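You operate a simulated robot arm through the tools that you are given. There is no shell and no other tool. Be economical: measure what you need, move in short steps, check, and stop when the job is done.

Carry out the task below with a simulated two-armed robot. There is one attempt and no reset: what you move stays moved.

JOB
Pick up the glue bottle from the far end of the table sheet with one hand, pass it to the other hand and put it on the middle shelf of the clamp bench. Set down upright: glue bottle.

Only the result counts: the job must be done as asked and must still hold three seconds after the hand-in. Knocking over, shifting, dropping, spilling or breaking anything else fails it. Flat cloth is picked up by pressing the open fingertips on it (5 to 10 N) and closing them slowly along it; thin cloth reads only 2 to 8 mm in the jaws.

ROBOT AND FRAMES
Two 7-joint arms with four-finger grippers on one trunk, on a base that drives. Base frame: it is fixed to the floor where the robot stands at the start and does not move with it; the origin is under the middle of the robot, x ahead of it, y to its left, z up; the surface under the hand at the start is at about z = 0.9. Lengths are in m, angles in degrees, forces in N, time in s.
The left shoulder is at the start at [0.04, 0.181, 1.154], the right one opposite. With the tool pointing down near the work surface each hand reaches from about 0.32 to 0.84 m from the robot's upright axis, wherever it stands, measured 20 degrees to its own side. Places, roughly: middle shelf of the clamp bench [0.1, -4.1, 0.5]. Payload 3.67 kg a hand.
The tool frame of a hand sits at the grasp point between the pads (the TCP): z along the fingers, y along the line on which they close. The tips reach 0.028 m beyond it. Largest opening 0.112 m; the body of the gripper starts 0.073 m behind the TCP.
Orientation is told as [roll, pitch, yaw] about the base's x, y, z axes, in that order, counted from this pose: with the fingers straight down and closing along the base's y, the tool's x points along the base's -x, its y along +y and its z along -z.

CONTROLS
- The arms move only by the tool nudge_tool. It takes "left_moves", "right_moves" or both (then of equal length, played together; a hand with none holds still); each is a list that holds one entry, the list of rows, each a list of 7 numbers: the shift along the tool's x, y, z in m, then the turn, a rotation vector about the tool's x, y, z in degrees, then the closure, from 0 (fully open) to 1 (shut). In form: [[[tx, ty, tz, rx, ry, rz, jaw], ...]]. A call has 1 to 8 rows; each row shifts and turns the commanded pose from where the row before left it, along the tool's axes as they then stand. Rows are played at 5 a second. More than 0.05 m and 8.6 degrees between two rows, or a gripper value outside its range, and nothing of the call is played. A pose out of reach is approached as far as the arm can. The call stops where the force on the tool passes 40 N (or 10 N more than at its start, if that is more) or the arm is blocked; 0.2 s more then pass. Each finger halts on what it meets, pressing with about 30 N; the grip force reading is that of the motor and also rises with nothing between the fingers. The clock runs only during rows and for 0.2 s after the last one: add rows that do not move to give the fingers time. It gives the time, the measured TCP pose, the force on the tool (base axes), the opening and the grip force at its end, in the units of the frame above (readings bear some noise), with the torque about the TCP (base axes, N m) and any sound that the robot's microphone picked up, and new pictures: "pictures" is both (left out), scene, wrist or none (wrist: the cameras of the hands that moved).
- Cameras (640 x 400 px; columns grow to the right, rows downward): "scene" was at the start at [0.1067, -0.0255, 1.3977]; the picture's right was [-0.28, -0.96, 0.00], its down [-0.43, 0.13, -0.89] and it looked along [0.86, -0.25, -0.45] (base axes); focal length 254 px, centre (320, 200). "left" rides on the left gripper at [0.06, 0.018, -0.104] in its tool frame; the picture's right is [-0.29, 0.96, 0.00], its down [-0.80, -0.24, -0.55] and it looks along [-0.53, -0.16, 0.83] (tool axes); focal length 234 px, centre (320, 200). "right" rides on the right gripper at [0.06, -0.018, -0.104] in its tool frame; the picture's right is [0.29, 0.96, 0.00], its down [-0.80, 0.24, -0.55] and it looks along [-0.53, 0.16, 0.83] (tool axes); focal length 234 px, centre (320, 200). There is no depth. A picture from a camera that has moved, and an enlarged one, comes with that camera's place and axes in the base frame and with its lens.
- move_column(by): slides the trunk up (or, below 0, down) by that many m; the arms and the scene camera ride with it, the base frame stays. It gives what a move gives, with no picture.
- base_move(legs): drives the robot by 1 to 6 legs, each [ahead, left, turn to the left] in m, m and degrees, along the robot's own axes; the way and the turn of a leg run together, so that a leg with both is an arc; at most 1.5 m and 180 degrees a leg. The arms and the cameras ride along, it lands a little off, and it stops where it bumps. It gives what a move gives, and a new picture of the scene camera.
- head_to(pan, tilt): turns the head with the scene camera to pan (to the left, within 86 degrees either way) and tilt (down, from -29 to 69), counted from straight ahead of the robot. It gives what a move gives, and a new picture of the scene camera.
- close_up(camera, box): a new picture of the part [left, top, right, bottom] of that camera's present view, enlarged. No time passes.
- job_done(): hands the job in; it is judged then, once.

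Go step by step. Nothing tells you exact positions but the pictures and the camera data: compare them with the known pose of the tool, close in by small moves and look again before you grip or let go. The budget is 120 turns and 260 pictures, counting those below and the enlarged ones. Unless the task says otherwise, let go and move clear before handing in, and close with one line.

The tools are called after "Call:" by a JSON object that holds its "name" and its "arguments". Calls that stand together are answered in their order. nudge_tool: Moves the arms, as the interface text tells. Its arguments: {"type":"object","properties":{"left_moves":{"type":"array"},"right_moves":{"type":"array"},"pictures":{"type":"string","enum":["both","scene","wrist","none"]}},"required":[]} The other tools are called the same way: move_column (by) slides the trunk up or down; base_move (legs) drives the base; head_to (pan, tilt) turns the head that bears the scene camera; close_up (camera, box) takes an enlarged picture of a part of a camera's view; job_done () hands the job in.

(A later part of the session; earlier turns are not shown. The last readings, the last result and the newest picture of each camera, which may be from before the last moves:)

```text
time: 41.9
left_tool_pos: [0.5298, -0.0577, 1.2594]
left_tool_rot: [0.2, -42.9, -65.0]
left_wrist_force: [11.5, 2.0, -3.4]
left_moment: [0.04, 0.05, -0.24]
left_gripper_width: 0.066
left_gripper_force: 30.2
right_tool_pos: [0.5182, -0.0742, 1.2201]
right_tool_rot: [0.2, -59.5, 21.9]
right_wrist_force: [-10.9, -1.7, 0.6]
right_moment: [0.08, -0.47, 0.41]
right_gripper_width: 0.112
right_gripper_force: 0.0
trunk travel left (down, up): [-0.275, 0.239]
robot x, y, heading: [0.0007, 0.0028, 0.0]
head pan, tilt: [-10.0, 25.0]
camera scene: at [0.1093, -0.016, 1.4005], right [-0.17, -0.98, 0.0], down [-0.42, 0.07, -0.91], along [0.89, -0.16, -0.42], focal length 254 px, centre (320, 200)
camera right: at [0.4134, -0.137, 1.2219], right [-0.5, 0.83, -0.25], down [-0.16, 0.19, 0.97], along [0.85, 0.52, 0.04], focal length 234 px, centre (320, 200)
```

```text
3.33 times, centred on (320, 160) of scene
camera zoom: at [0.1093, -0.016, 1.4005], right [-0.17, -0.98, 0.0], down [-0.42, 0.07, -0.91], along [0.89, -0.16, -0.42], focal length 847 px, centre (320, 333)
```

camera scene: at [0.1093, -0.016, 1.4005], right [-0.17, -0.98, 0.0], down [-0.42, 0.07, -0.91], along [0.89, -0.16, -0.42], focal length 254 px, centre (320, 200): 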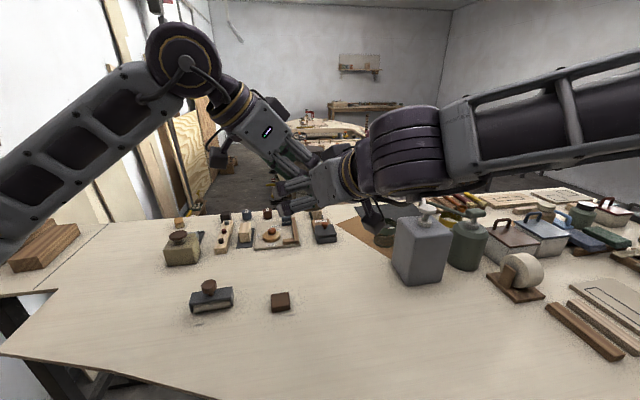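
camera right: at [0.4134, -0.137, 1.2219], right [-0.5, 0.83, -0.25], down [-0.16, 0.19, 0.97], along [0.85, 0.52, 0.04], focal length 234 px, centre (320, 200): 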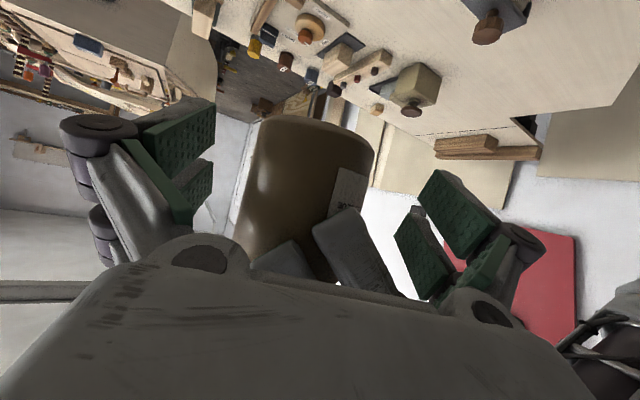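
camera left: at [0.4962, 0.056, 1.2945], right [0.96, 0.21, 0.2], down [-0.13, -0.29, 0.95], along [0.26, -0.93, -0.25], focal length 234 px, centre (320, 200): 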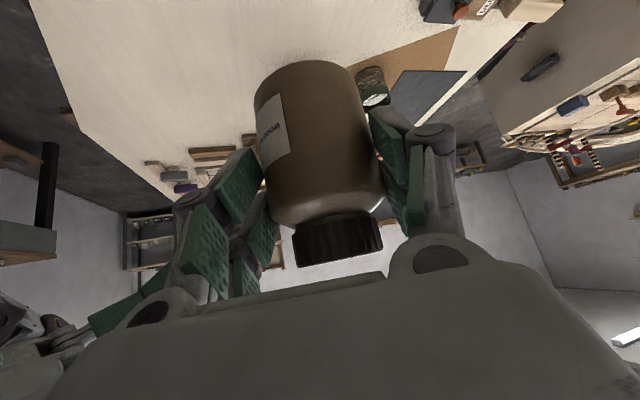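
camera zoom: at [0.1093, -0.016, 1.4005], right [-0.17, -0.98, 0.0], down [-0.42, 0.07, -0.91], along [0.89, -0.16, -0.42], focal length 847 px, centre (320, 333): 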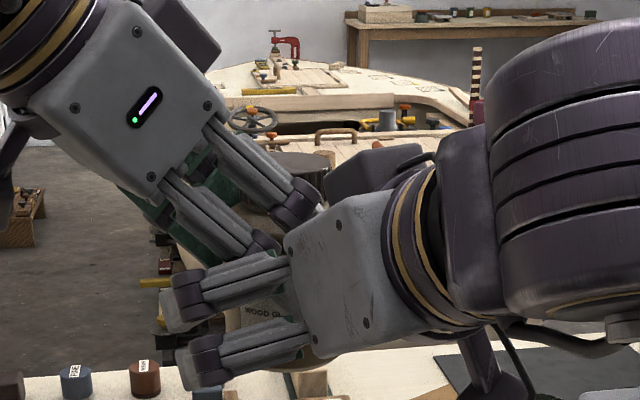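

There's an 11 N contact: the right palm's end touches the back of the left finger. I'll back off 5 cm and turn the right further in yaw, which moves that palm end away.

Call:
{"name": "nudge_tool", "arguments": {"right_moves": [[[0, 0, -0.025, 0, 0, 0, 0], [0, 0, -0.025, 0, 0, 0, 0], [0, 0, 0, -6.9, 0, -4.07, 0], [0, 0, 0, -6.9, 0, -4.07, 0], [0, 0, 0, 0, -4, 0, 0], [0, 0, 0, 0, 0, 0, 0]]]}}

```text
time: 43.3
left_tool_pos: [0.5303, -0.0569, 1.2584]
left_tool_rot: [0.2, -42.8, -65.1]
left_wrist_force: [-0.4, -0.6, -3.1]
left_moment: [0.03, 0.03, -0.06]
left_gripper_width: 0.0662
left_gripper_force: 30.1
right_tool_pos: [0.4793, -0.0909, 1.2457]
right_tool_rot: [0.4, -63.5, 37.8]
right_wrist_force: [-0.3, 0.1, 0.5]
right_moment: [0.0, 0.0, -0.01]
right_gripper_width: 0.1119
right_gripper_force: 0.1
trunk travel left (down, up): [-0.275, 0.239]
robot x, y, heading: [0.0009, -0.0012, -0.1]
head pan, tilt: [-10.0, 25.0]
camera scene: at [0.1105, -0.0158, 1.4004], right [-0.17, -0.98, 0.0], down [-0.42, 0.07, -0.91], along [0.89, -0.16, -0.42], focal length 254 px, centre (320, 200)
camera right: at [0.3957, -0.1792, 1.2384], right [-0.69, 0.68, -0.26], down [-0.26, 0.1, 0.96], along [0.68, 0.73, 0.1], focal length 234 px, centre (320, 200)
```

scene: 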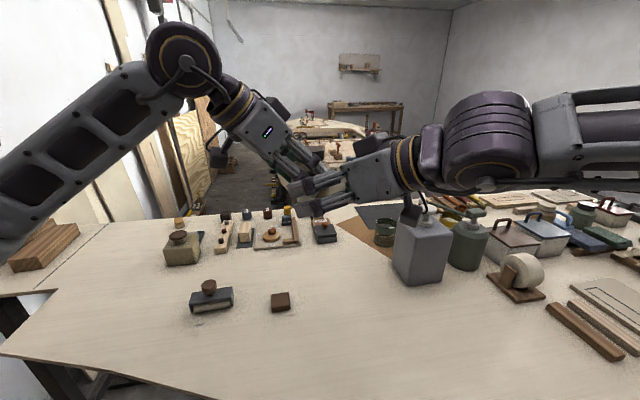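
right: 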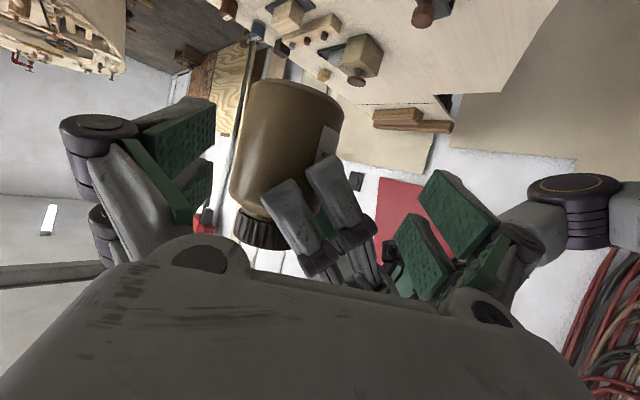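

The right is within reach at yaw 38°. I'll shift it about 19 mm sideways to centre on the jar, then advance in two steps.

Call:
{"name": "nudge_tool", "arguments": {"right_moves": [[[0.0068, -0.019, 0, 0, 0, 0, 0], [0, 0, 0.024, 0, 0, 0, 0], [0, 0, 0.012, 0, 0, 0, 0], [0, 0, 0.012, 0, 0, 0, 0], [0, 0, 0, 0, 0, 0, 0]]]}}

Call:
{"name": "close_up", "arguments": {"camera": "scene", "box": [240, 100, 400, 220]}}

```text
time: 44.5
left_tool_pos: [0.5282, -0.058, 1.2586]
left_tool_rot: [0.2, -42.9, -65.3]
left_wrist_force: [0.6, -0.6, -3.3]
left_moment: [0.03, 0.01, 0.04]
left_gripper_width: 0.0661
left_gripper_force: 30.2
right_tool_pos: [0.522, -0.0817, 1.2179]
right_tool_rot: [0.1, -63.5, 37.9]
right_wrist_force: [-1.2, -0.1, -0.4]
right_moment: [0.0, 0.0, -0.03]
right_gripper_width: 0.112
right_gripper_force: 0.1
trunk travel left (down, up): [-0.275, 0.239]
robot x, y, heading: [0.0015, 0.0026, 0.1]
head pan, tilt: [-10.0, 25.0]
camera scene: at [0.1097, -0.0154, 1.4004], right [-0.17, -0.98, 0.0], down [-0.42, 0.07, -0.91], along [0.89, -0.16, -0.42], focal length 254 px, centre (320, 200)
camera right: at [0.4383, -0.1693, 1.2109], right [-0.69, 0.68, -0.26], down [-0.26, 0.1, 0.96], along [0.68, 0.73, 0.1], focal length 234 px, centre (320, 200)
```

scene: 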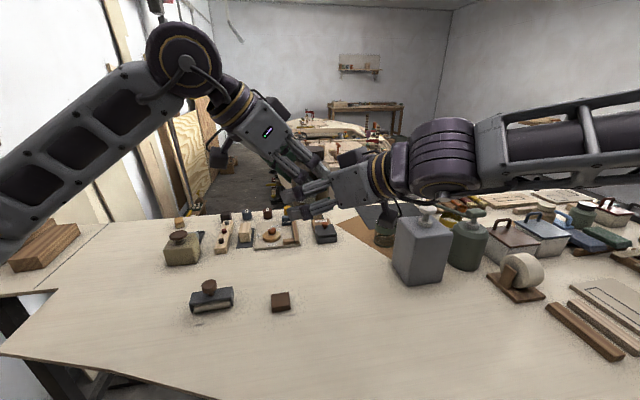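
right: 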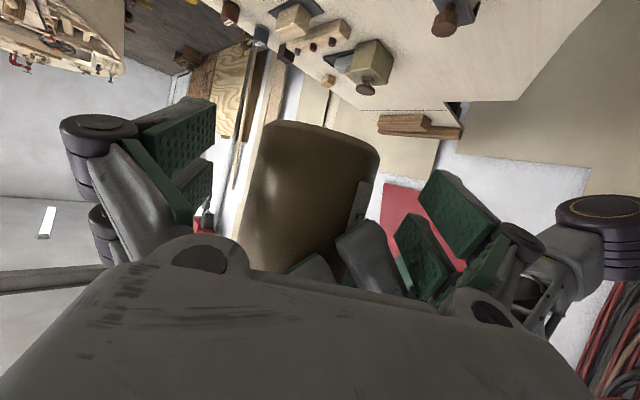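

```text
3.33 times, centred on (320, 160) of scene
camera zoom: at [0.1097, -0.0154, 1.4004], right [-0.17, -0.98, 0.0], down [-0.42, 0.07, -0.91], along [0.89, -0.16, -0.42], focal length 847 px, centre (320, 333)
```

zoom: 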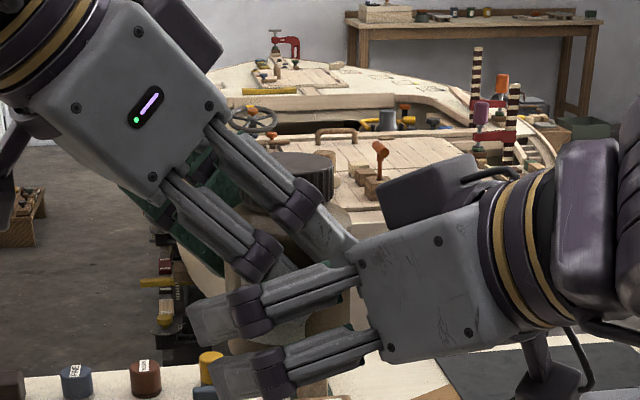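

No contact now, and the jar is centred between the right pads. I'll close the right hand on the lower body.

Call:
{"name": "nudge_tool", "arguments": {"right_moves": [[[0, 0, 0, 0, 0, 0, 0.2], [0, 0, 0, 0, 0, 0, 0.3], [0, 0, 0, 0, 0, 0, 0.36], [0, 0, 0, 0, 0, 0, 0.42], [0, 0, 0, 0, 0, 0, 0.6], [0, 0, 0, 0, 0, 0, 1], [0, 0, 0, 0, 0, 0, 1]]]}}

Call:
{"name": "close_up", "arguments": {"camera": "scene", "box": [240, 100, 400, 220]}}

```text
time: 45.7
left_tool_pos: [0.5301, -0.0587, 1.2602]
left_tool_rot: [0.0, -43.2, -65.0]
left_wrist_force: [1.2, -4.1, 2.2]
left_moment: [0.57, 1.2, 0.91]
left_gripper_width: 0.0666
left_gripper_force: 29.9
right_tool_pos: [0.5178, -0.0788, 1.2147]
right_tool_rot: [-0.3, -63.2, 38.7]
right_wrist_force: [-0.7, 4.4, -5.7]
right_moment: [-0.82, -1.12, -0.85]
right_gripper_width: 0.0811
right_gripper_force: 29.8
trunk travel left (down, up): [-0.275, 0.239]
robot x, y, heading: [-0.0005, -0.0027, 0.1]
head pan, tilt: [-10.0, 25.0]
stopped in row 5 (right hand): the force on the tool passed its limit at 44 N (the readings are from after the stop); the commanded pose is now the measured one
camera scene: at [0.1098, -0.0156, 1.4004], right [-0.17, -0.98, 0.0], down [-0.42, 0.07, -0.91], along [0.89, -0.16, -0.42], focal length 254 px, centre (320, 200)
camera right: at [0.4358, -0.1678, 1.2085], right [-0.7, 0.67, -0.26], down [-0.26, 0.1, 0.96], along [0.67, 0.74, 0.1], focal length 234 px, centre (320, 200)
```

scene: 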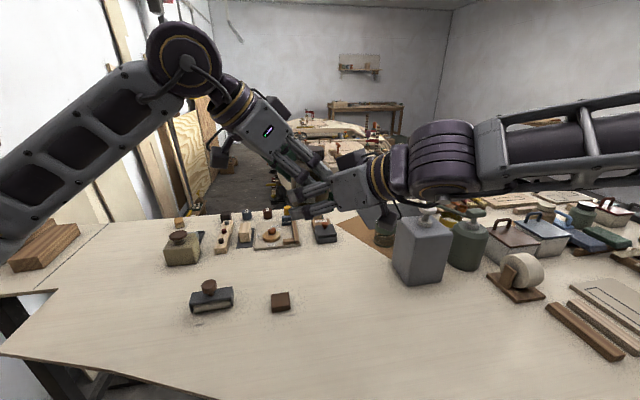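
right: 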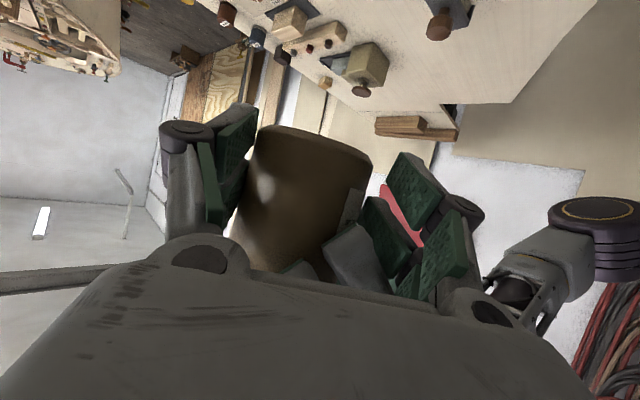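

```text
3.33 times, centred on (320, 160) of scene
camera zoom: at [0.1098, -0.0156, 1.4004], right [-0.17, -0.98, 0.0], down [-0.42, 0.07, -0.91], along [0.89, -0.16, -0.42], focal length 847 px, centre (320, 333)
```

zoom: 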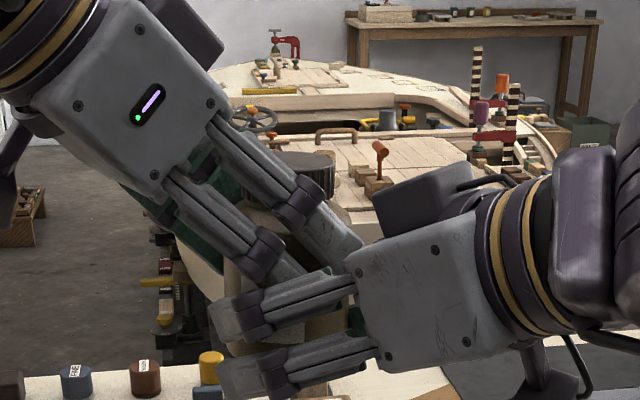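

The right's inner finger clamped against the left finger instead of the jar. I'll open it, back off and flatten the right hand to nearly horizontal, so it passes entirely below the left fingers.

Call:
{"name": "nudge_tool", "arguments": {"right_moves": [[[0, 0, 0, 0, 0, 0, 0.3], [0, 0, 0, 0, 0, 0, 0], [0, 0, 0, 0, 0, 0, 0], [0, 0, -0.03, 0, 0, 0, 0], [0, 0, -0.03, 0, 0, 0, 0], [0, 0, -0.01, 0, -8.2, 0, 0], [0, 0, 0, 0, -8.2, 0, 0], [0, 0, 0, 0, -8.2, 0, 0]]]}}

```text
time: 47.5
left_tool_pos: [0.5304, -0.0592, 1.2596]
left_tool_rot: [0.3, -43.2, -65.0]
left_wrist_force: [-0.4, 0.6, -3.1]
left_moment: [0.04, -0.01, 0.01]
left_gripper_width: 0.0662
left_gripper_force: 29.8
right_tool_pos: [0.4918, -0.1186, 1.2545]
right_tool_rot: [26.3, -87.3, 12.2]
right_wrist_force: [0.1, 0.5, 1.0]
right_moment: [-0.13, 0.05, 0.03]
right_gripper_width: 0.112
right_gripper_force: 0.0
right hand out of reach, approached as far as the arm can: row 7, 8
trunk travel left (down, up): [-0.275, 0.239]
robot x, y, heading: [-0.003, -0.0009, 0.0]
head pan, tilt: [-10.0, 25.0]
camera scene: at [0.1103, -0.016, 1.4003], right [-0.17, -0.98, 0.0], down [-0.42, 0.07, -0.91], along [0.89, -0.16, -0.42], focal length 254 px, centre (320, 200)
camera right: at [0.4179, -0.1981, 1.1995], right [-0.61, 0.75, -0.27], down [-0.55, -0.15, 0.82], along [0.58, 0.65, 0.5], focal length 234 px, centre (320, 200)
```

scene: 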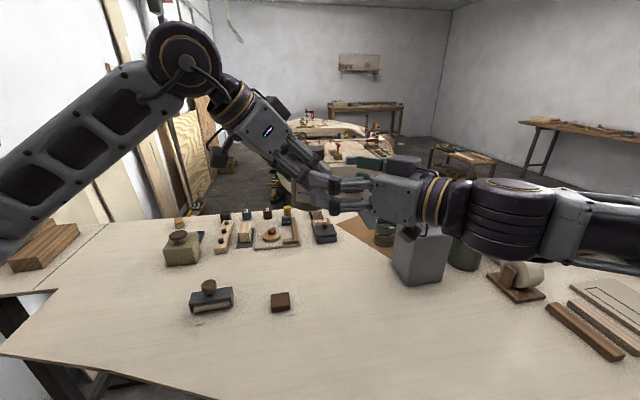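
right: 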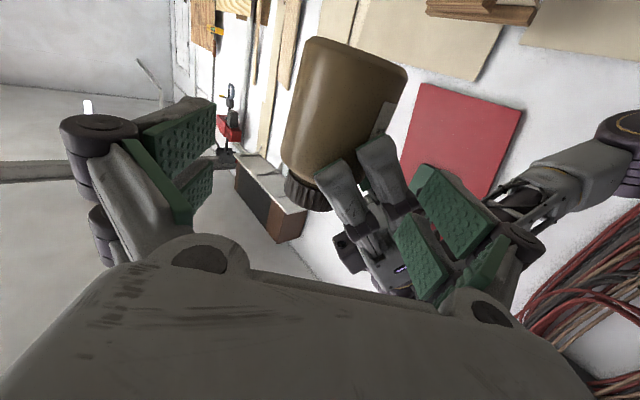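

The right hand is almost horizontal now. I'll back off 4 cm, drop to about 16 mm above the jar's base level, then look.

Call:
{"name": "nudge_tool", "arguments": {"right_moves": [[[0, 0, -0.04, 0, 0, 0, 0], [0.03, 0.005, 0, 0, 0, 0, 0], [0.016, 0.004, 0, 0, 0, 0, 0], [0, 0, 0, 0, 0, 0, 0]]]}}

Call:
{"name": "close_up", "arguments": {"camera": "scene", "box": [240, 100, 440, 240]}}

```text
time: 48.5
left_tool_pos: [0.5294, -0.0583, 1.2608]
left_tool_rot: [0.1, -43.1, -65.1]
left_wrist_force: [-0.1, -0.4, -2.7]
left_moment: [0.0, 0.0, 0.0]
left_gripper_width: 0.0662
left_gripper_force: 30.4
right_tool_pos: [0.4981, -0.1426, 1.231]
right_tool_rot: [-0.3, -87.9, 39.0]
right_wrist_force: [0.5, 0.1, 0.2]
right_moment: [0.01, -0.01, 0.0]
right_gripper_width: 0.1118
right_gripper_force: 0.0
right hand out of reach, approached as far as the arm can: row 1, 2, 3
trunk travel left (down, up): [-0.275, 0.239]
robot x, y, heading: [0.0021, -0.0009, 0.1]
head pan, tilt: [-10.0, 25.0]
camera scene: at [0.1094, -0.016, 1.4005], right [-0.17, -0.98, 0.0], down [-0.42, 0.07, -0.91], along [0.89, -0.16, -0.42], focal length 254 px, centre (320, 200)
camera right: at [0.4262, -0.2224, 1.1752], right [-0.61, 0.74, -0.29], down [-0.56, -0.14, 0.82], along [0.57, 0.66, 0.5], focal length 234 px, centre (320, 200)
```

scene: 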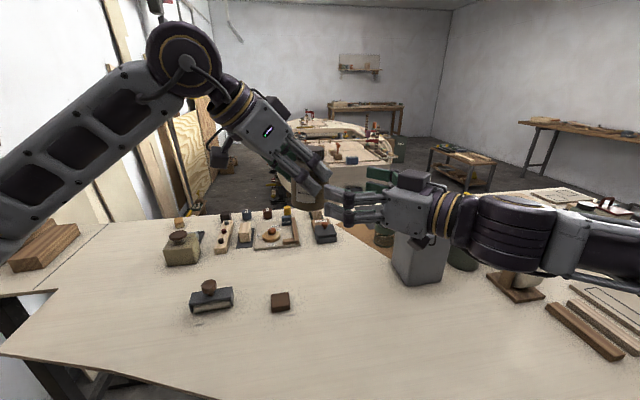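
right: 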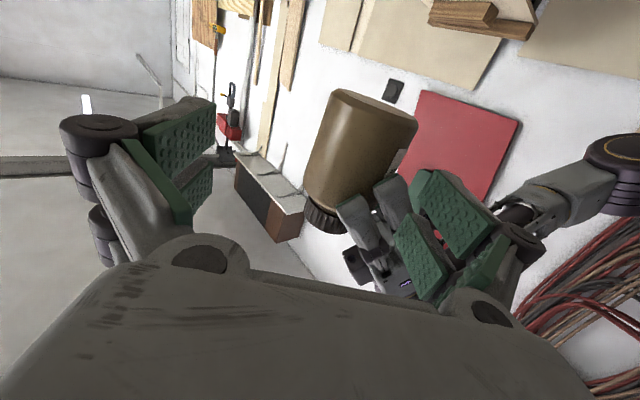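

```text
2.86 times, centred on (340, 170) of scene
camera zoom: at [0.1094, -0.016, 1.4005], right [-0.17, -0.98, 0.0], down [-0.42, 0.07, -0.91], along [0.89, -0.16, -0.42], focal length 726 px, centre (263, 286)
```

zoom: 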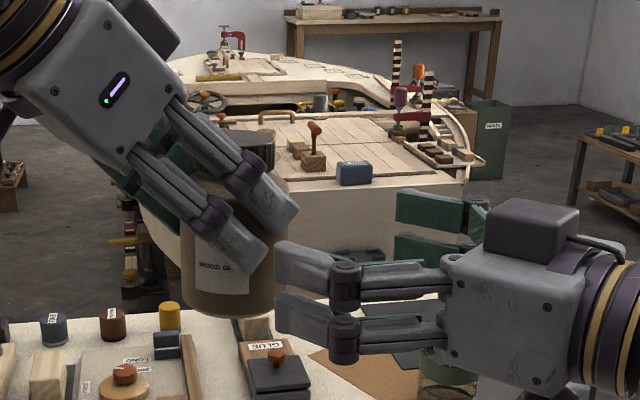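

Now I can see each finger is really two parallel bars about 5.5 cm wide overall, so tilted grips can't share this jar. The jaws must be perpendicular, with the left gripping vertically from above. I'll take the right away, bring the jar back over its table spot with the left, and re-grip from there.

Call:
{"name": "nudge_tool", "arguments": {"right_moves": [[[0, -0.0315, -0.0249, 0, 0, 0, 0], [0, -0.0315, -0.0249, 0, 0, 0, 0], [0, -0.0315, -0.0249, 0, 0, 0, 0], [0, 0, 0, 0, 0, 0, 0], [0, 0, 0, 0, 0, 0, 0], [0, 0, 0, 0, 0, 0, 0], [0, 0, 0, 0, 0, 0, 0], [0, 0, 0, 0, 0, 0, 0]]], "left_moves": [[[0, 0, 0, -4.5, 0, -4.83, 1], [0, 0, 0, -4.5, 0, -4.83, 1], [0, 0, 0, -4.5, 0, -4.83, 1], [0.0156, -0.0013, 0.0428, 0, 0, 0, 1], [0.0156, -0.0013, 0.0428, 0, 0, 0, 1], [0.0156, -0.0013, 0.0428, 0, 0, 0, 1], [0.0156, -0.0013, 0.0428, 0, 0, 0, 1], [0, 0, 0, 0, 0, 0, 1]]]}}

```text
time: 50.3
left_tool_pos: [0.5764, -0.1136, 1.093]
left_tool_rot: [0.1, -43.3, -45.2]
left_wrist_force: [0.2, 0.0, -3.3]
left_moment: [0.03, 0.02, 0.01]
left_gripper_width: 0.0663
left_gripper_force: 29.5
right_tool_pos: [0.4996, -0.2473, 1.2364]
right_tool_rot: [2.1, -88.1, 36.0]
right_wrist_force: [-0.7, 0.4, -0.2]
right_moment: [-0.03, 0.02, -0.02]
right_gripper_width: 0.112
right_gripper_force: 0.1
right hand out of reach, approached as far as the arm can: row 3
trunk travel left (down, up): [-0.275, 0.239]
robot x, y, heading: [0.0019, -0.0017, 0.2]
head pan, tilt: [-10.0, 25.0]
camera scene: at [0.1093, -0.0154, 1.4005], right [-0.17, -0.98, 0.0], down [-0.42, 0.07, -0.91], along [0.89, -0.16, -0.42], focal length 254 px, centre (320, 200)
camera right: at [0.4272, -0.3269, 1.1805], right [-0.6, 0.75, -0.29], down [-0.56, -0.14, 0.82], along [0.57, 0.65, 0.5], focal length 234 px, centre (320, 200)
camera left: at [0.5074, -0.0174, 1.1267], right [0.83, 0.53, 0.2], down [-0.03, -0.31, 0.95], along [0.56, -0.79, -0.24], focal length 234 px, centre (320, 200)
```

scene: 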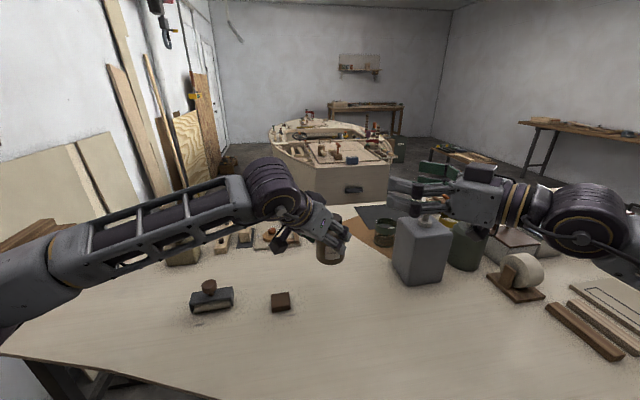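
right: 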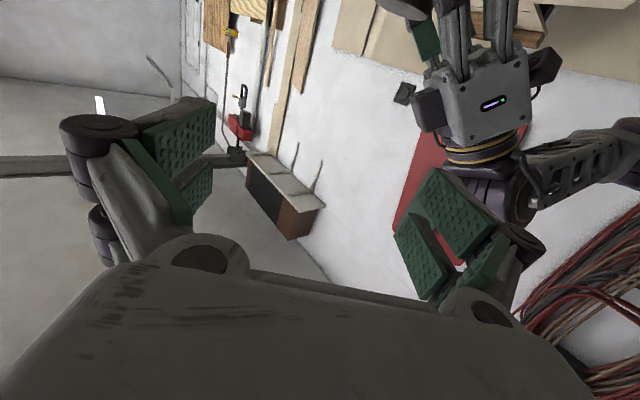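
left: 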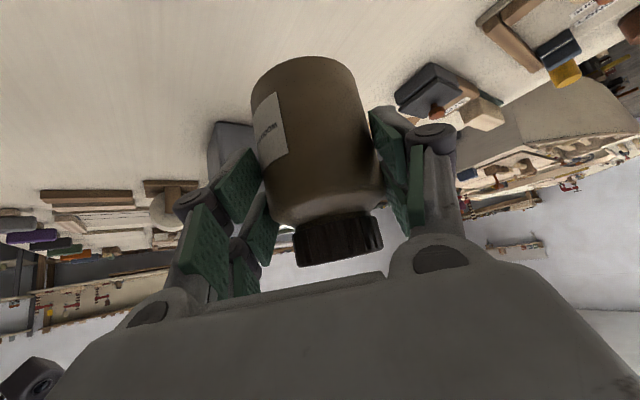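

I'll lower the jar straight down to the table at this spot, slowing at the end.

Call:
{"name": "nudge_tool", "arguments": {"left_moves": [[[0.0232, 0, 0.0248, 0, 0, 0, 1], [0.0232, 0, 0.0248, 0, 0, 0, 1], [0.0205, 0, 0.0219, 0, 0, 0, 1], [0.0096, 0, 0.0102, 0, 0, 0, 1], [0.0041, 0, 0.0044, 0, 0, 0, 1], [0.0014, 0, 0.0015, 0, 0, 0, 1], [0.0014, 0, 0.0015, 0, 0, 0, 1], [0, 0, 0, 0, 0, 0, 1]]], "pictures": "scene"}}

Call:
{"name": "close_up", "arguments": {"camera": "scene", "box": [240, 180, 400, 300]}}

```text
time: 52.1
left_tool_pos: [0.5764, -0.1134, 0.9712]
left_tool_rot: [0.1, -43.2, -45.1]
left_wrist_force: [-0.1, 0.8, -0.5]
left_moment: [-0.04, -0.14, 0.01]
left_gripper_width: 0.0664
left_gripper_force: 29.8
right_tool_pos: [0.5002, -0.2466, 1.2361]
right_tool_rot: [2.5, -88.0, 35.5]
right_wrist_force: [-0.3, 1.0, -0.4]
right_moment: [0.01, 0.02, -0.03]
right_gripper_width: 0.1119
right_gripper_force: 0.2
trunk travel left (down, up): [-0.275, 0.239]
robot x, y, heading: [0.0008, -0.0026, -0.0]
head pan, tilt: [-10.0, 25.0]
camera scene: at [0.1097, -0.0156, 1.4005], right [-0.17, -0.98, 0.0], down [-0.42, 0.07, -0.91], along [0.89, -0.16, -0.42], focal length 254 px, centre (320, 200)
```

scene: 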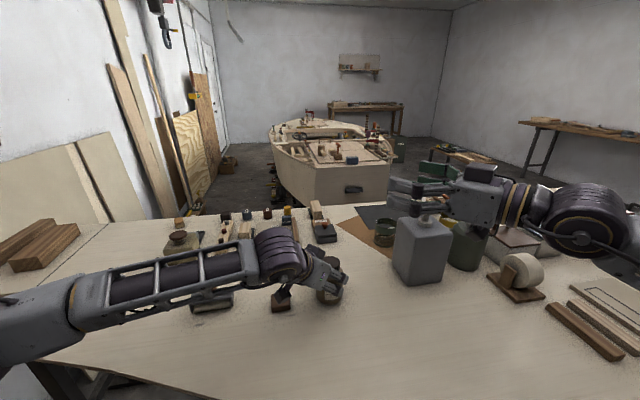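

```text
3.33 times, centred on (320, 240) of scene
camera zoom: at [0.1097, -0.0156, 1.4005], right [-0.17, -0.98, 0.0], down [-0.42, 0.07, -0.91], along [0.89, -0.16, -0.42], focal length 847 px, centre (320, 67)
```

zoom: 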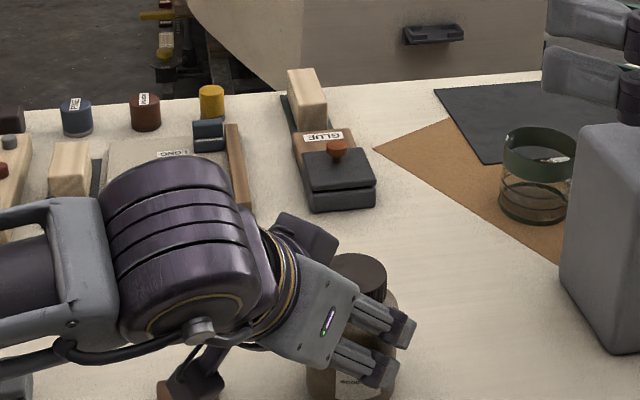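

The jar is on the table (the load is gone from the wrist). I'll open slowly and retreat along the finger direction.

Call:
{"name": "nudge_tool", "arguments": {"left_moves": [[[0.0007, 0, 0.0007, 0, 0, 0, 1], [0, 0, 0, 0, 0, 0, 0.35], [0, 0, 0, 0, 0, 0, 0.2], [0, 0, 0, 0, 0, 0, 0], [0, 0, 0, 0, 0, 0, 0], [0, 0, -0.04, 0, 0, 0, 0], [0, 0, -0.045, 0, 0, 0, 0], [-0.02, 0, -0.045, 0, 0, 0, 0]]]}}

Call:
{"name": "close_up", "arguments": {"camera": "scene", "box": [240, 180, 400, 320]}}

```text
time: 53.9
left_tool_pos: [0.5227, -0.0602, 1.0784]
left_tool_rot: [0.2, -43.2, -45.2]
left_wrist_force: [-0.1, 0.8, 0.3]
left_moment: [0.03, 0.02, -0.04]
left_gripper_width: 0.1121
left_gripper_force: 0.1
right_tool_pos: [0.4988, -0.2478, 1.236]
right_tool_rot: [1.7, -88.0, 36.1]
right_wrist_force: [-0.3, 0.1, -0.6]
right_moment: [0.0, 0.0, -0.03]
right_gripper_width: 0.112
right_gripper_force: 0.0
trunk travel left (down, up): [-0.275, 0.239]
robot x, y, heading: [-0.0005, -0.0004, 0.0]
head pan, tilt: [-10.0, 25.0]
camera scene: at [0.1088, -0.0158, 1.4005], right [-0.17, -0.98, 0.0], down [-0.42, 0.07, -0.91], along [0.89, -0.16, -0.42], focal length 254 px, centre (320, 200)
camera left: at [0.4541, 0.0363, 1.1137], right [0.83, 0.53, 0.2], down [-0.03, -0.31, 0.95], along [0.56, -0.79, -0.24], focal length 234 px, centre (320, 200)
```

scene: 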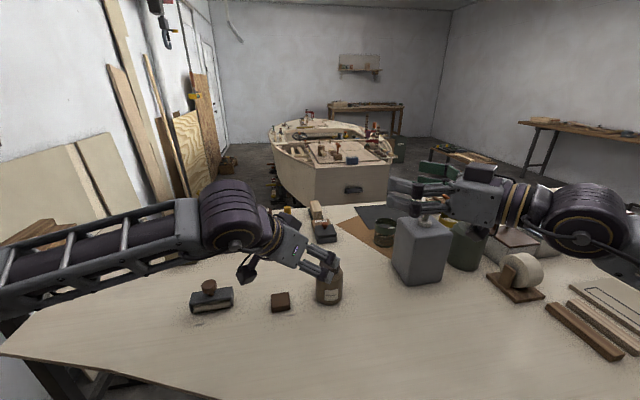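
left: 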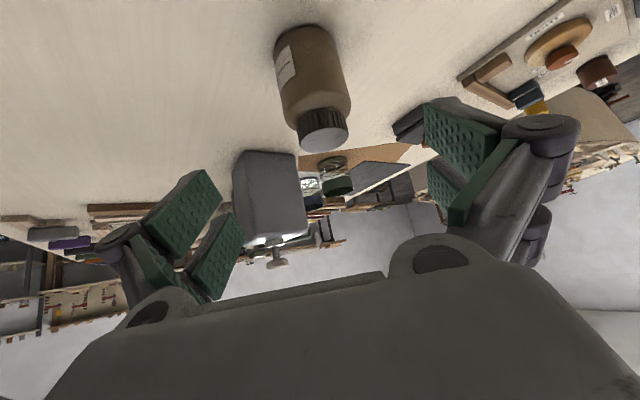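

```text
2.86 times, centred on (320, 250) of scene
camera zoom: at [0.1088, -0.0158, 1.4005], right [-0.17, -0.98, 0.0], down [-0.42, 0.07, -0.91], along [0.89, -0.16, -0.42], focal length 726 px, centre (320, 57)
```

zoom: 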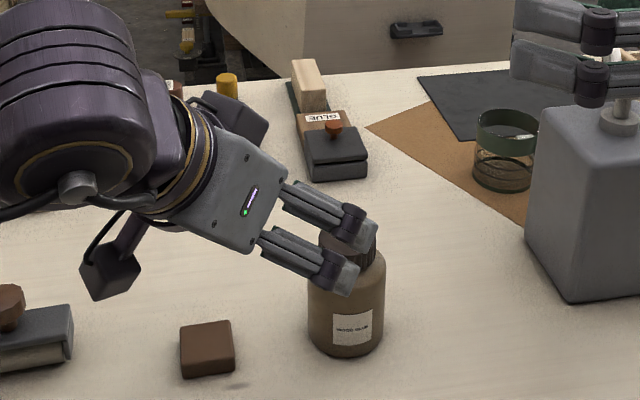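

The jar stands upright at about (0.586, -0.123). Now I'll turn the left hand vertical with yaw -52°, so the right hand (yaw 38°) will be perpendicular to it.

Call:
{"name": "nudge_tool", "arguments": {"left_moves": [[[-0.0273, 0, -0.0292, 0, 0, 0, 0], [0, 0, 0, 0, 8.6, 0, 0], [0, 0, 0, 0, 8.6, 0, 0], [0, 0, 0, 0, 8.6, 0, 0], [0, 0, 0, 0, 8.6, 0, 0], [0, 0, 0, 0, 8.6, 0, 0], [0, 0, 0, 0, 0, 7, 0], [0, 0, 0, 0, 0, 0, 0]]]}}

```text
time: 55.7
left_tool_pos: [0.5244, -0.0594, 1.1179]
left_tool_rot: [0.1, -0.1, -52.2]
left_wrist_force: [0.1, 0.1, -0.5]
left_moment: [-0.02, 0.01, 0.01]
left_gripper_width: 0.1121
left_gripper_force: 0.1
right_tool_pos: [0.4996, -0.2479, 1.2351]
right_tool_rot: [2.9, -88.0, 35.1]
right_wrist_force: [0.5, 0.9, 0.0]
right_moment: [-0.01, -0.03, 0.03]
right_gripper_width: 0.1119
right_gripper_force: 0.1
trunk travel left (down, up): [-0.275, 0.239]
robot x, y, heading: [0.0013, 0.002, -0.1]
head pan, tilt: [-10.0, 25.0]
camera scene: at [0.1097, -0.016, 1.4004], right [-0.17, -0.98, 0.0], down [-0.42, 0.07, -0.91], along [0.89, -0.16, -0.42], focal length 254 px, centre (320, 200)
camera left: at [0.5006, -0.0001, 1.222], right [0.93, 0.36, 0.0], down [0.3, -0.78, 0.56], along [0.2, -0.52, -0.83], focal length 234 px, centre (320, 200)
```

scene: 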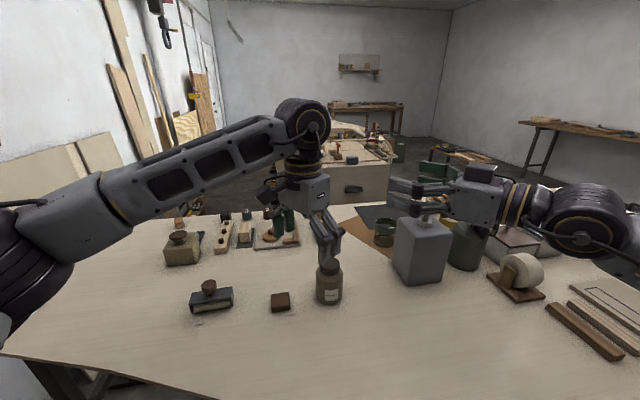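
left: 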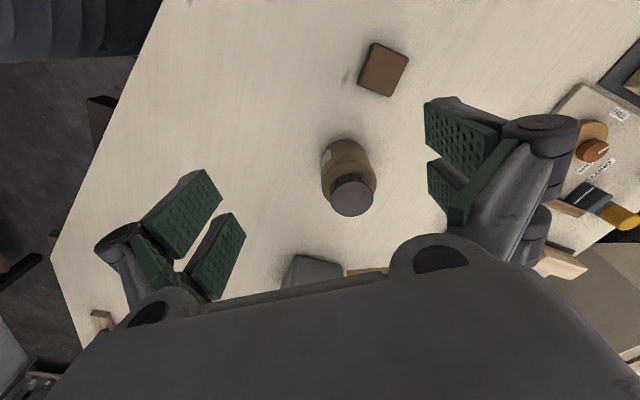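

Vertical at yaw -52° works. I'll centre over the jar at about (0.584, -0.120) and check again.

Call:
{"name": "nudge_tool", "arguments": {"left_moves": [[[-0.0422, 0.005, 0, 0, 0, 0, 0], [-0.0422, 0.005, 0, 0, 0, 0, 0], [0, 0, 0.04, 0, 0, 0, 0], [0, 0, 0, 0, 0, 0, 0]]]}}

```text
time: 56.7
left_tool_pos: [0.5836, -0.1197, 1.0786]
left_tool_rot: [0.1, -0.2, -52.3]
left_wrist_force: [0.6, 0.2, 1.0]
left_moment: [0.04, -0.01, -0.01]
left_gripper_width: 0.1119
left_gripper_force: 0.1
right_tool_pos: [0.5, -0.2484, 1.2362]
right_tool_rot: [3.2, -87.9, 34.8]
right_wrist_force: [-0.2, -0.6, 0.0]
right_moment: [-0.02, -0.02, -0.02]
right_gripper_width: 0.1119
right_gripper_force: 0.0
trunk travel left (down, up): [-0.275, 0.239]
robot x, y, heading: [0.0011, -0.0012, 0.0]
head pan, tilt: [-10.0, 25.0]
camera scene: at [0.1091, -0.0166, 1.4005], right [-0.17, -0.98, 0.0], down [-0.42, 0.07, -0.91], along [0.89, -0.16, -0.42], focal length 254 px, centre (320, 200)
camera left: at [0.56, -0.0607, 1.1819], right [0.93, 0.36, 0.0], down [0.3, -0.78, 0.56], along [0.2, -0.52, -0.83], focal length 234 px, centre (320, 200)
```

scene: 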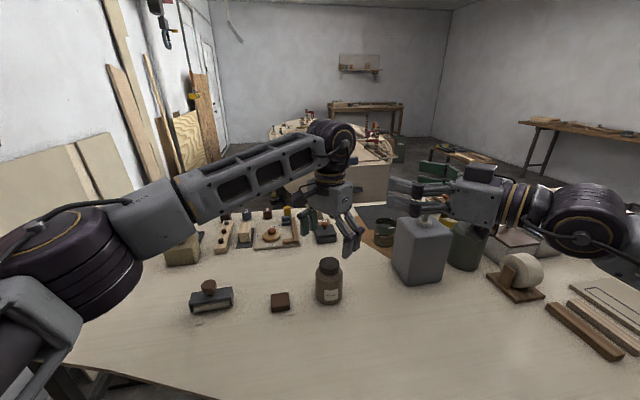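
left: 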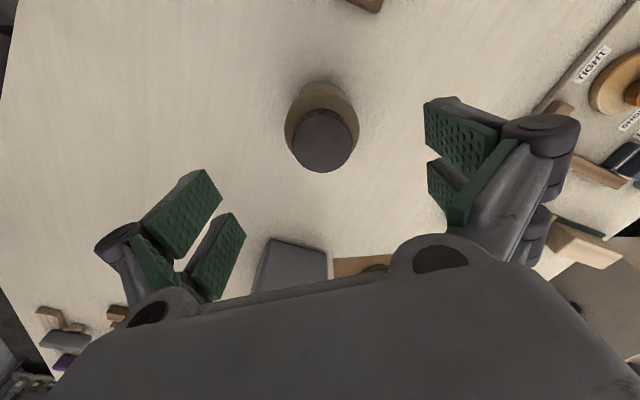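

Perfectly centred. I'll go down around the jar to TCP z = 0.960.

Call:
{"name": "nudge_tool", "arguments": {"left_moves": [[[0, 0, 0.04, 0, 0, 0, 0], [0, 0, 0.04, 0, 0, 0, 0], [0, 0, 0.025, 0, 0, 0, 0], [0, 0, 0.0135, 0, 0, 0, 0], [0, 0, 0, 0, 0, 0, 0]]]}}

Call:
{"name": "close_up", "arguments": {"camera": "scene", "box": [260, 190, 400, 310]}}

```text
time: 57.9
left_tool_pos: [0.5833, -0.1206, 0.9598]
left_tool_rot: [0.1, -0.1, -52.2]
left_wrist_force: [-0.7, -0.1, 0.9]
left_moment: [0.0, -0.02, 0.0]
left_gripper_width: 0.1119
left_gripper_force: 0.0
right_tool_pos: [0.5, -0.2478, 1.235]
right_tool_rot: [2.4, -88.0, 35.7]
right_wrist_force: [-0.4, 0.3, 0.2]
right_moment: [0.04, -0.01, 0.03]
right_gripper_width: 0.1117
right_gripper_force: 0.1
trunk travel left (down, up): [-0.275, 0.239]
robot x, y, heading: [0.0002, 0.0029, -0.2]
head pan, tilt: [-10.0, 25.0]
camera scene: at [0.1094, -0.0157, 1.4005], right [-0.17, -0.98, 0.0], down [-0.42, 0.07, -0.91], along [0.89, -0.16, -0.42], focal length 254 px, centre (320, 200)
camera left: at [0.5598, -0.0605, 1.0638], right [0.93, 0.36, 0.0], down [0.3, -0.78, 0.56], along [0.2, -0.52, -0.83], focal length 234 px, centre (320, 200)
```

scene: 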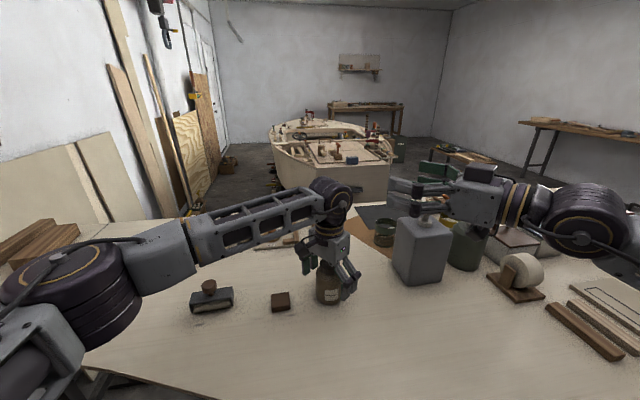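
left: 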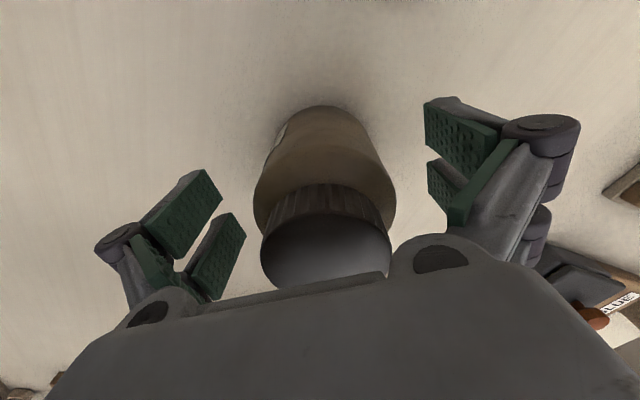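

```text
3.33 times, centred on (330, 250) of scene
camera zoom: at [0.1094, -0.0157, 1.4005], right [-0.17, -0.98, 0.0], down [-0.42, 0.07, -0.91], along [0.89, -0.16, -0.42], focal length 847 px, centre (287, 33)
```

zoom: 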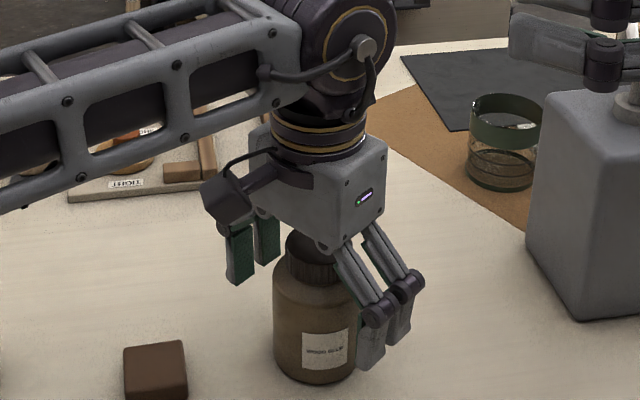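

Clear all round. I'll close on the body and do a small lift.

Call:
{"name": "nudge_tool", "arguments": {"left_moves": [[[0, 0, 0, 0, 0, 0, 0.2], [0, 0, 0, 0, 0, 0, 0.32], [0, 0, 0, 0, 0, 0, 0.4], [0, 0, 0, 0, 0, 0, 0.6], [0, 0, 0, 0, 0, 0, 1], [0, 0, 0, 0, 0, 0, 1], [0, 0, -0.01, 0, 0, 0, 1], [0, 0, -0.01, 0, 0, 0, 1]]], "pictures": "wrist"}}

Call:
{"name": "close_up", "arguments": {"camera": "scene", "box": [260, 190, 400, 310]}}

```text
time: 59.7
left_tool_pos: [0.5838, -0.1203, 0.98]
left_tool_rot: [-0.1, -0.2, -52.2]
left_wrist_force: [0.4, 0.0, -3.1]
left_moment: [-0.01, 0.02, 0.0]
left_gripper_width: 0.0664
left_gripper_force: 29.9
right_tool_pos: [0.5003, -0.2481, 1.2355]
right_tool_rot: [2.4, -88.0, 35.6]
right_wrist_force: [0.4, -0.9, -0.5]
right_moment: [-0.01, 0.0, -0.01]
right_gripper_width: 0.1119
right_gripper_force: 0.1
trunk travel left (down, up): [-0.275, 0.239]
robot x, y, heading: [-0.0022, 0.0046, -0.0]
head pan, tilt: [-10.0, 25.0]
camera left: at [0.5602, -0.0603, 1.0838], right [0.93, 0.36, 0.0], down [0.3, -0.78, 0.56], along [0.2, -0.52, -0.83], focal length 234 px, centre (320, 200)
```

left: 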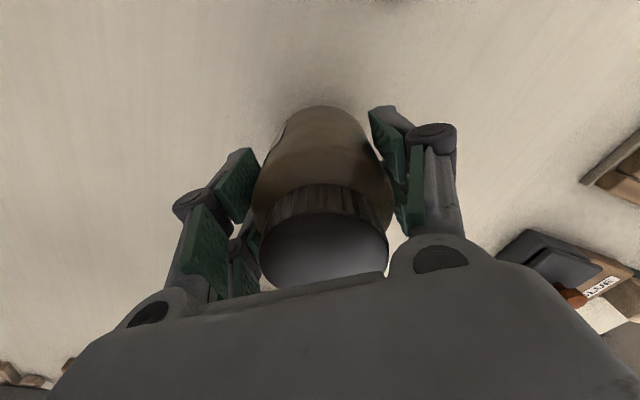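

```text
3.33 times, centred on (330, 250) of scene
camera zoom: at [0.1097, -0.0157, 1.4004], right [-0.17, -0.98, 0.0], down [-0.42, 0.07, -0.91], along [0.89, -0.16, -0.42], focal length 847 px, centre (287, 33)
```

zoom: 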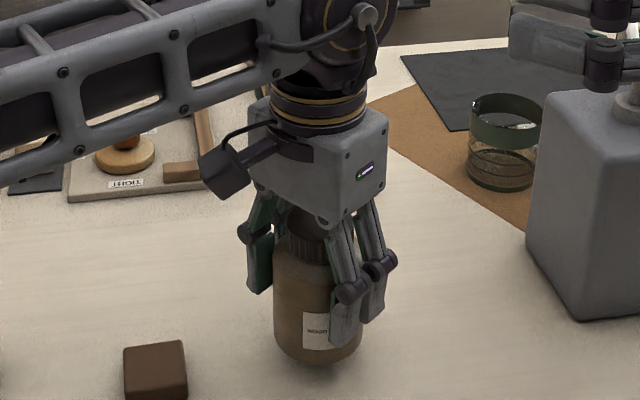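

Held upright with the jar on the TCP axis and its base 6 cm below. Now I'll raise the right hand and bring its pitch back to about -63° while the left stays.

Call:
{"name": "nudge_tool", "arguments": {"right_moves": [[[-0.03, -0.01, -0.01, 0, 0, 0, 0], [-0.03, -0.01, -0.01, 0, 0, 0, 0], [0, 0, 0, 0, 8.2, 0, 0], [0, 0, 0, 0, 8.2, 0, 0], [0, 0, 0, 0, 8.2, 0, 0], [0, 0, 0, 0, 0, 0, 0]]], "pictures": "scene"}}

```text
time: 61.1
left_tool_pos: [0.5845, -0.1203, 0.9797]
left_tool_rot: [0.1, -0.2, -52.1]
left_wrist_force: [0.8, 1.1, -3.3]
left_moment: [0.02, 0.0, -0.01]
left_gripper_width: 0.0663
left_gripper_force: 29.7
right_tool_pos: [0.4982, -0.2589, 1.2884]
right_tool_rot: [-0.4, -65.8, 38.3]
right_wrist_force: [1.1, 0.6, 0.3]
right_moment: [-0.01, -0.01, -0.02]
right_gripper_width: 0.1116
right_gripper_force: 0.0
right hand out of reach, approached as far as the arm can: row 1, 2, 5
trunk travel left (down, up): [-0.275, 0.239]
robot x, y, heading: [0.0012, -0.0011, 0.0]
head pan, tilt: [-10.0, 25.0]
camera scene: at [0.1096, -0.0155, 1.4003], right [-0.17, -0.98, 0.0], down [-0.42, 0.07, -0.91], along [0.89, -0.16, -0.42], focal length 254 px, centre (320, 200)
```

scene: 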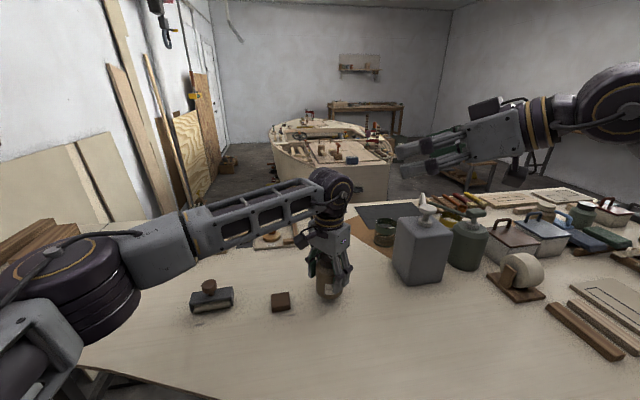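

The right is at pitch -66°, yaw 38°. Now I'll raise the left with the jar to the handover spot (0.536, -0.069, TCP z 1.25).

Call:
{"name": "nudge_tool", "arguments": {"left_moves": [[[0, 0, -0.045, 0, 0, 0, 1], [0.035, -0.0033, -0.02, 0, 0, 0, 1], [0.035, -0.0033, -0.02, 0, 0, 0, 1], [0, 0, -0.045, 0, 0, 0, 1], [0, 0, -0.045, 0, 0, 0, 1], [0, 0, -0.045, 0, 0, 0, 1], [0, 0, -0.045, 0, 0, 0, 1], [0, 0, 0, 0, 0, 0, 1]]], "pictures": "scene"}}

```text
time: 62.9
left_tool_pos: [0.5365, -0.0686, 1.2448]
left_tool_rot: [0.0, -0.1, -52.1]
left_wrist_force: [0.4, 0.2, -3.6]
left_moment: [-0.01, 0.04, -0.02]
left_gripper_width: 0.0665
left_gripper_force: 29.9
right_tool_pos: [0.4991, -0.2583, 1.2885]
right_tool_rot: [-0.2, -65.8, 38.2]
right_wrist_force: [-1.1, -0.4, -0.4]
right_moment: [0.0, 0.02, 0.0]
right_gripper_width: 0.1119
right_gripper_force: 0.0
trunk travel left (down, up): [-0.275, 0.239]
robot x, y, heading: [0.002, 0.0007, 0.0]
head pan, tilt: [-10.0, 25.0]
camera scene: at [0.1106, -0.0152, 1.4003], right [-0.17, -0.98, 0.0], down [-0.42, 0.07, -0.91], along [0.89, -0.16, -0.42], focal length 254 px, centre (320, 200)
```

scene: 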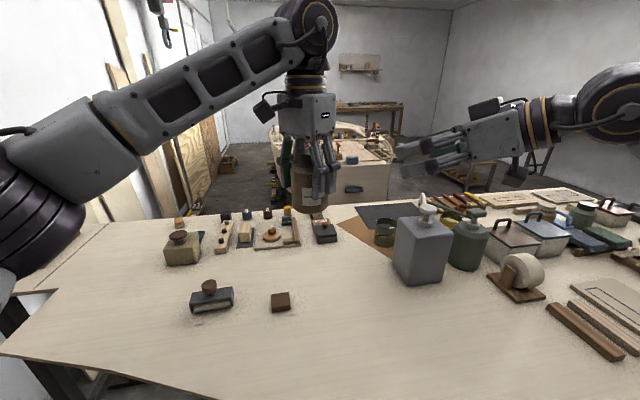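

Now I'll bring the right hand across by 12.6 cm laterally and advance to about 5 cm short of the grip.

Call:
{"name": "nudge_tool", "arguments": {"right_moves": [[[0, 0.042, 0, 0, 0, 0, 0], [0, 0.042, 0, 0, 0, 0, 0], [0, 0.042, 0, 0, 0, 0, 0], [0, 0, 0.03, 0, 0, 0, 0], [0, 0, 0.03, 0, 0, 0, 0], [0, 0, 0.03, 0, 0, 0, 0], [0, 0, 0, 0, 0, 0, 0]]]}}

Call:
{"name": "close_up", "arguments": {"camera": "scene", "box": [240, 70, 440, 230]}}

```text
time: 64.5
left_tool_pos: [0.5369, -0.0689, 1.2447]
left_tool_rot: [0.2, -0.1, -52.0]
left_wrist_force: [-0.7, -0.2, -3.5]
left_moment: [0.0, -0.01, 0.03]
left_gripper_width: 0.0666
left_gripper_force: 30.2
right_tool_pos: [0.4837, -0.1104, 1.2486]
right_tool_rot: [0.2, -63.4, 38.4]
right_wrist_force: [-1.0, 0.3, -1.2]
right_moment: [0.04, -0.02, 0.01]
right_gripper_width: 0.1121
right_gripper_force: 0.0
trunk travel left (down, up): [-0.275, 0.239]
robot x, y, heading: [0.0011, 0.0014, 0.1]
head pan, tilt: [-10.0, 25.0]
camera scene: at [0.1096, -0.0165, 1.4004], right [-0.17, -0.98, 0.0], down [-0.42, 0.07, -0.91], along [0.89, -0.16, -0.42], focal length 254 px, centre (320, 200)
camera right: at [0.4015, -0.1998, 1.2414], right [-0.7, 0.67, -0.26], down [-0.26, 0.1, 0.96], along [0.67, 0.74, 0.1], focal length 234 px, centre (320, 200)
```

scene: 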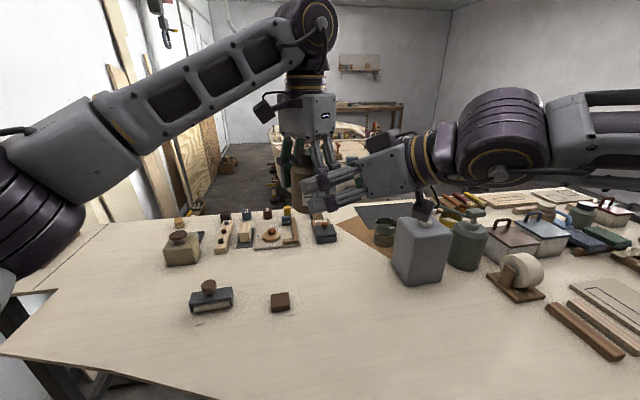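
right: 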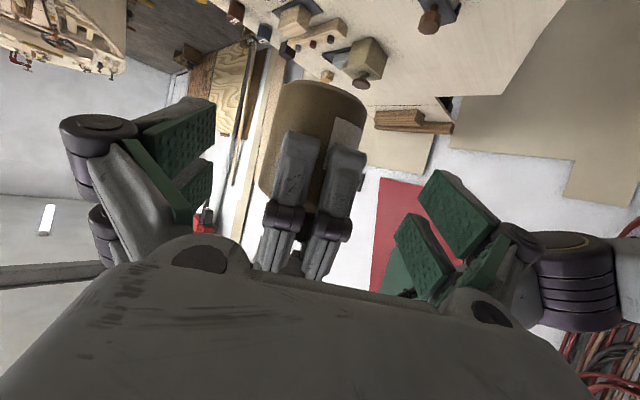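

```text
2.50 times, centred on (340, 150) of scene
camera zoom: at [0.1096, -0.0165, 1.4004], right [-0.17, -0.98, 0.0], down [-0.42, 0.07, -0.91], along [0.89, -0.16, -0.42], focal length 635 px, centre (270, 325)
```

zoom: 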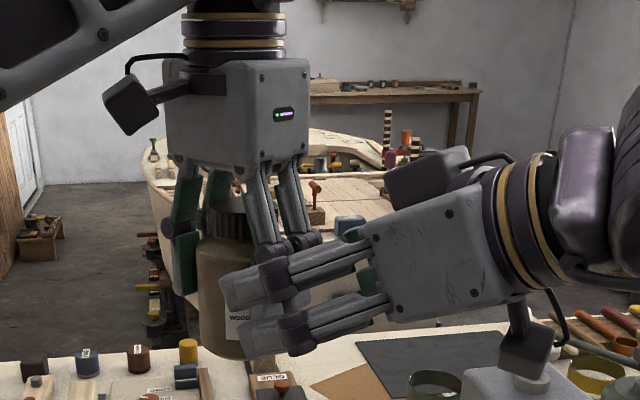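

The jaws are now perpendicular. I'll enlarge the wrist view to check the side clearance between the left finger bars and the right pads.

Call:
{"name": "close_up", "arguments": {"camera": "right", "box": [200, 60, 460, 300]}}

```text
1.67 times, centred on (330, 180) of right
camera zoom: at [0.4015, -0.1998, 1.2414], right [-0.7, 0.67, -0.26], down [-0.26, 0.1, 0.96], along [0.67, 0.74, 0.1], focal length 390 px, centre (303, 233)
```

zoom: 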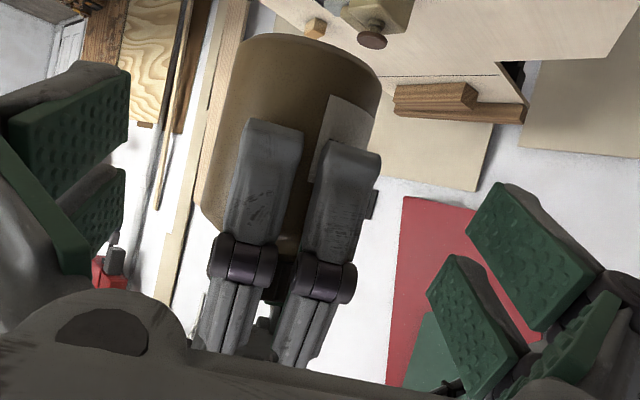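

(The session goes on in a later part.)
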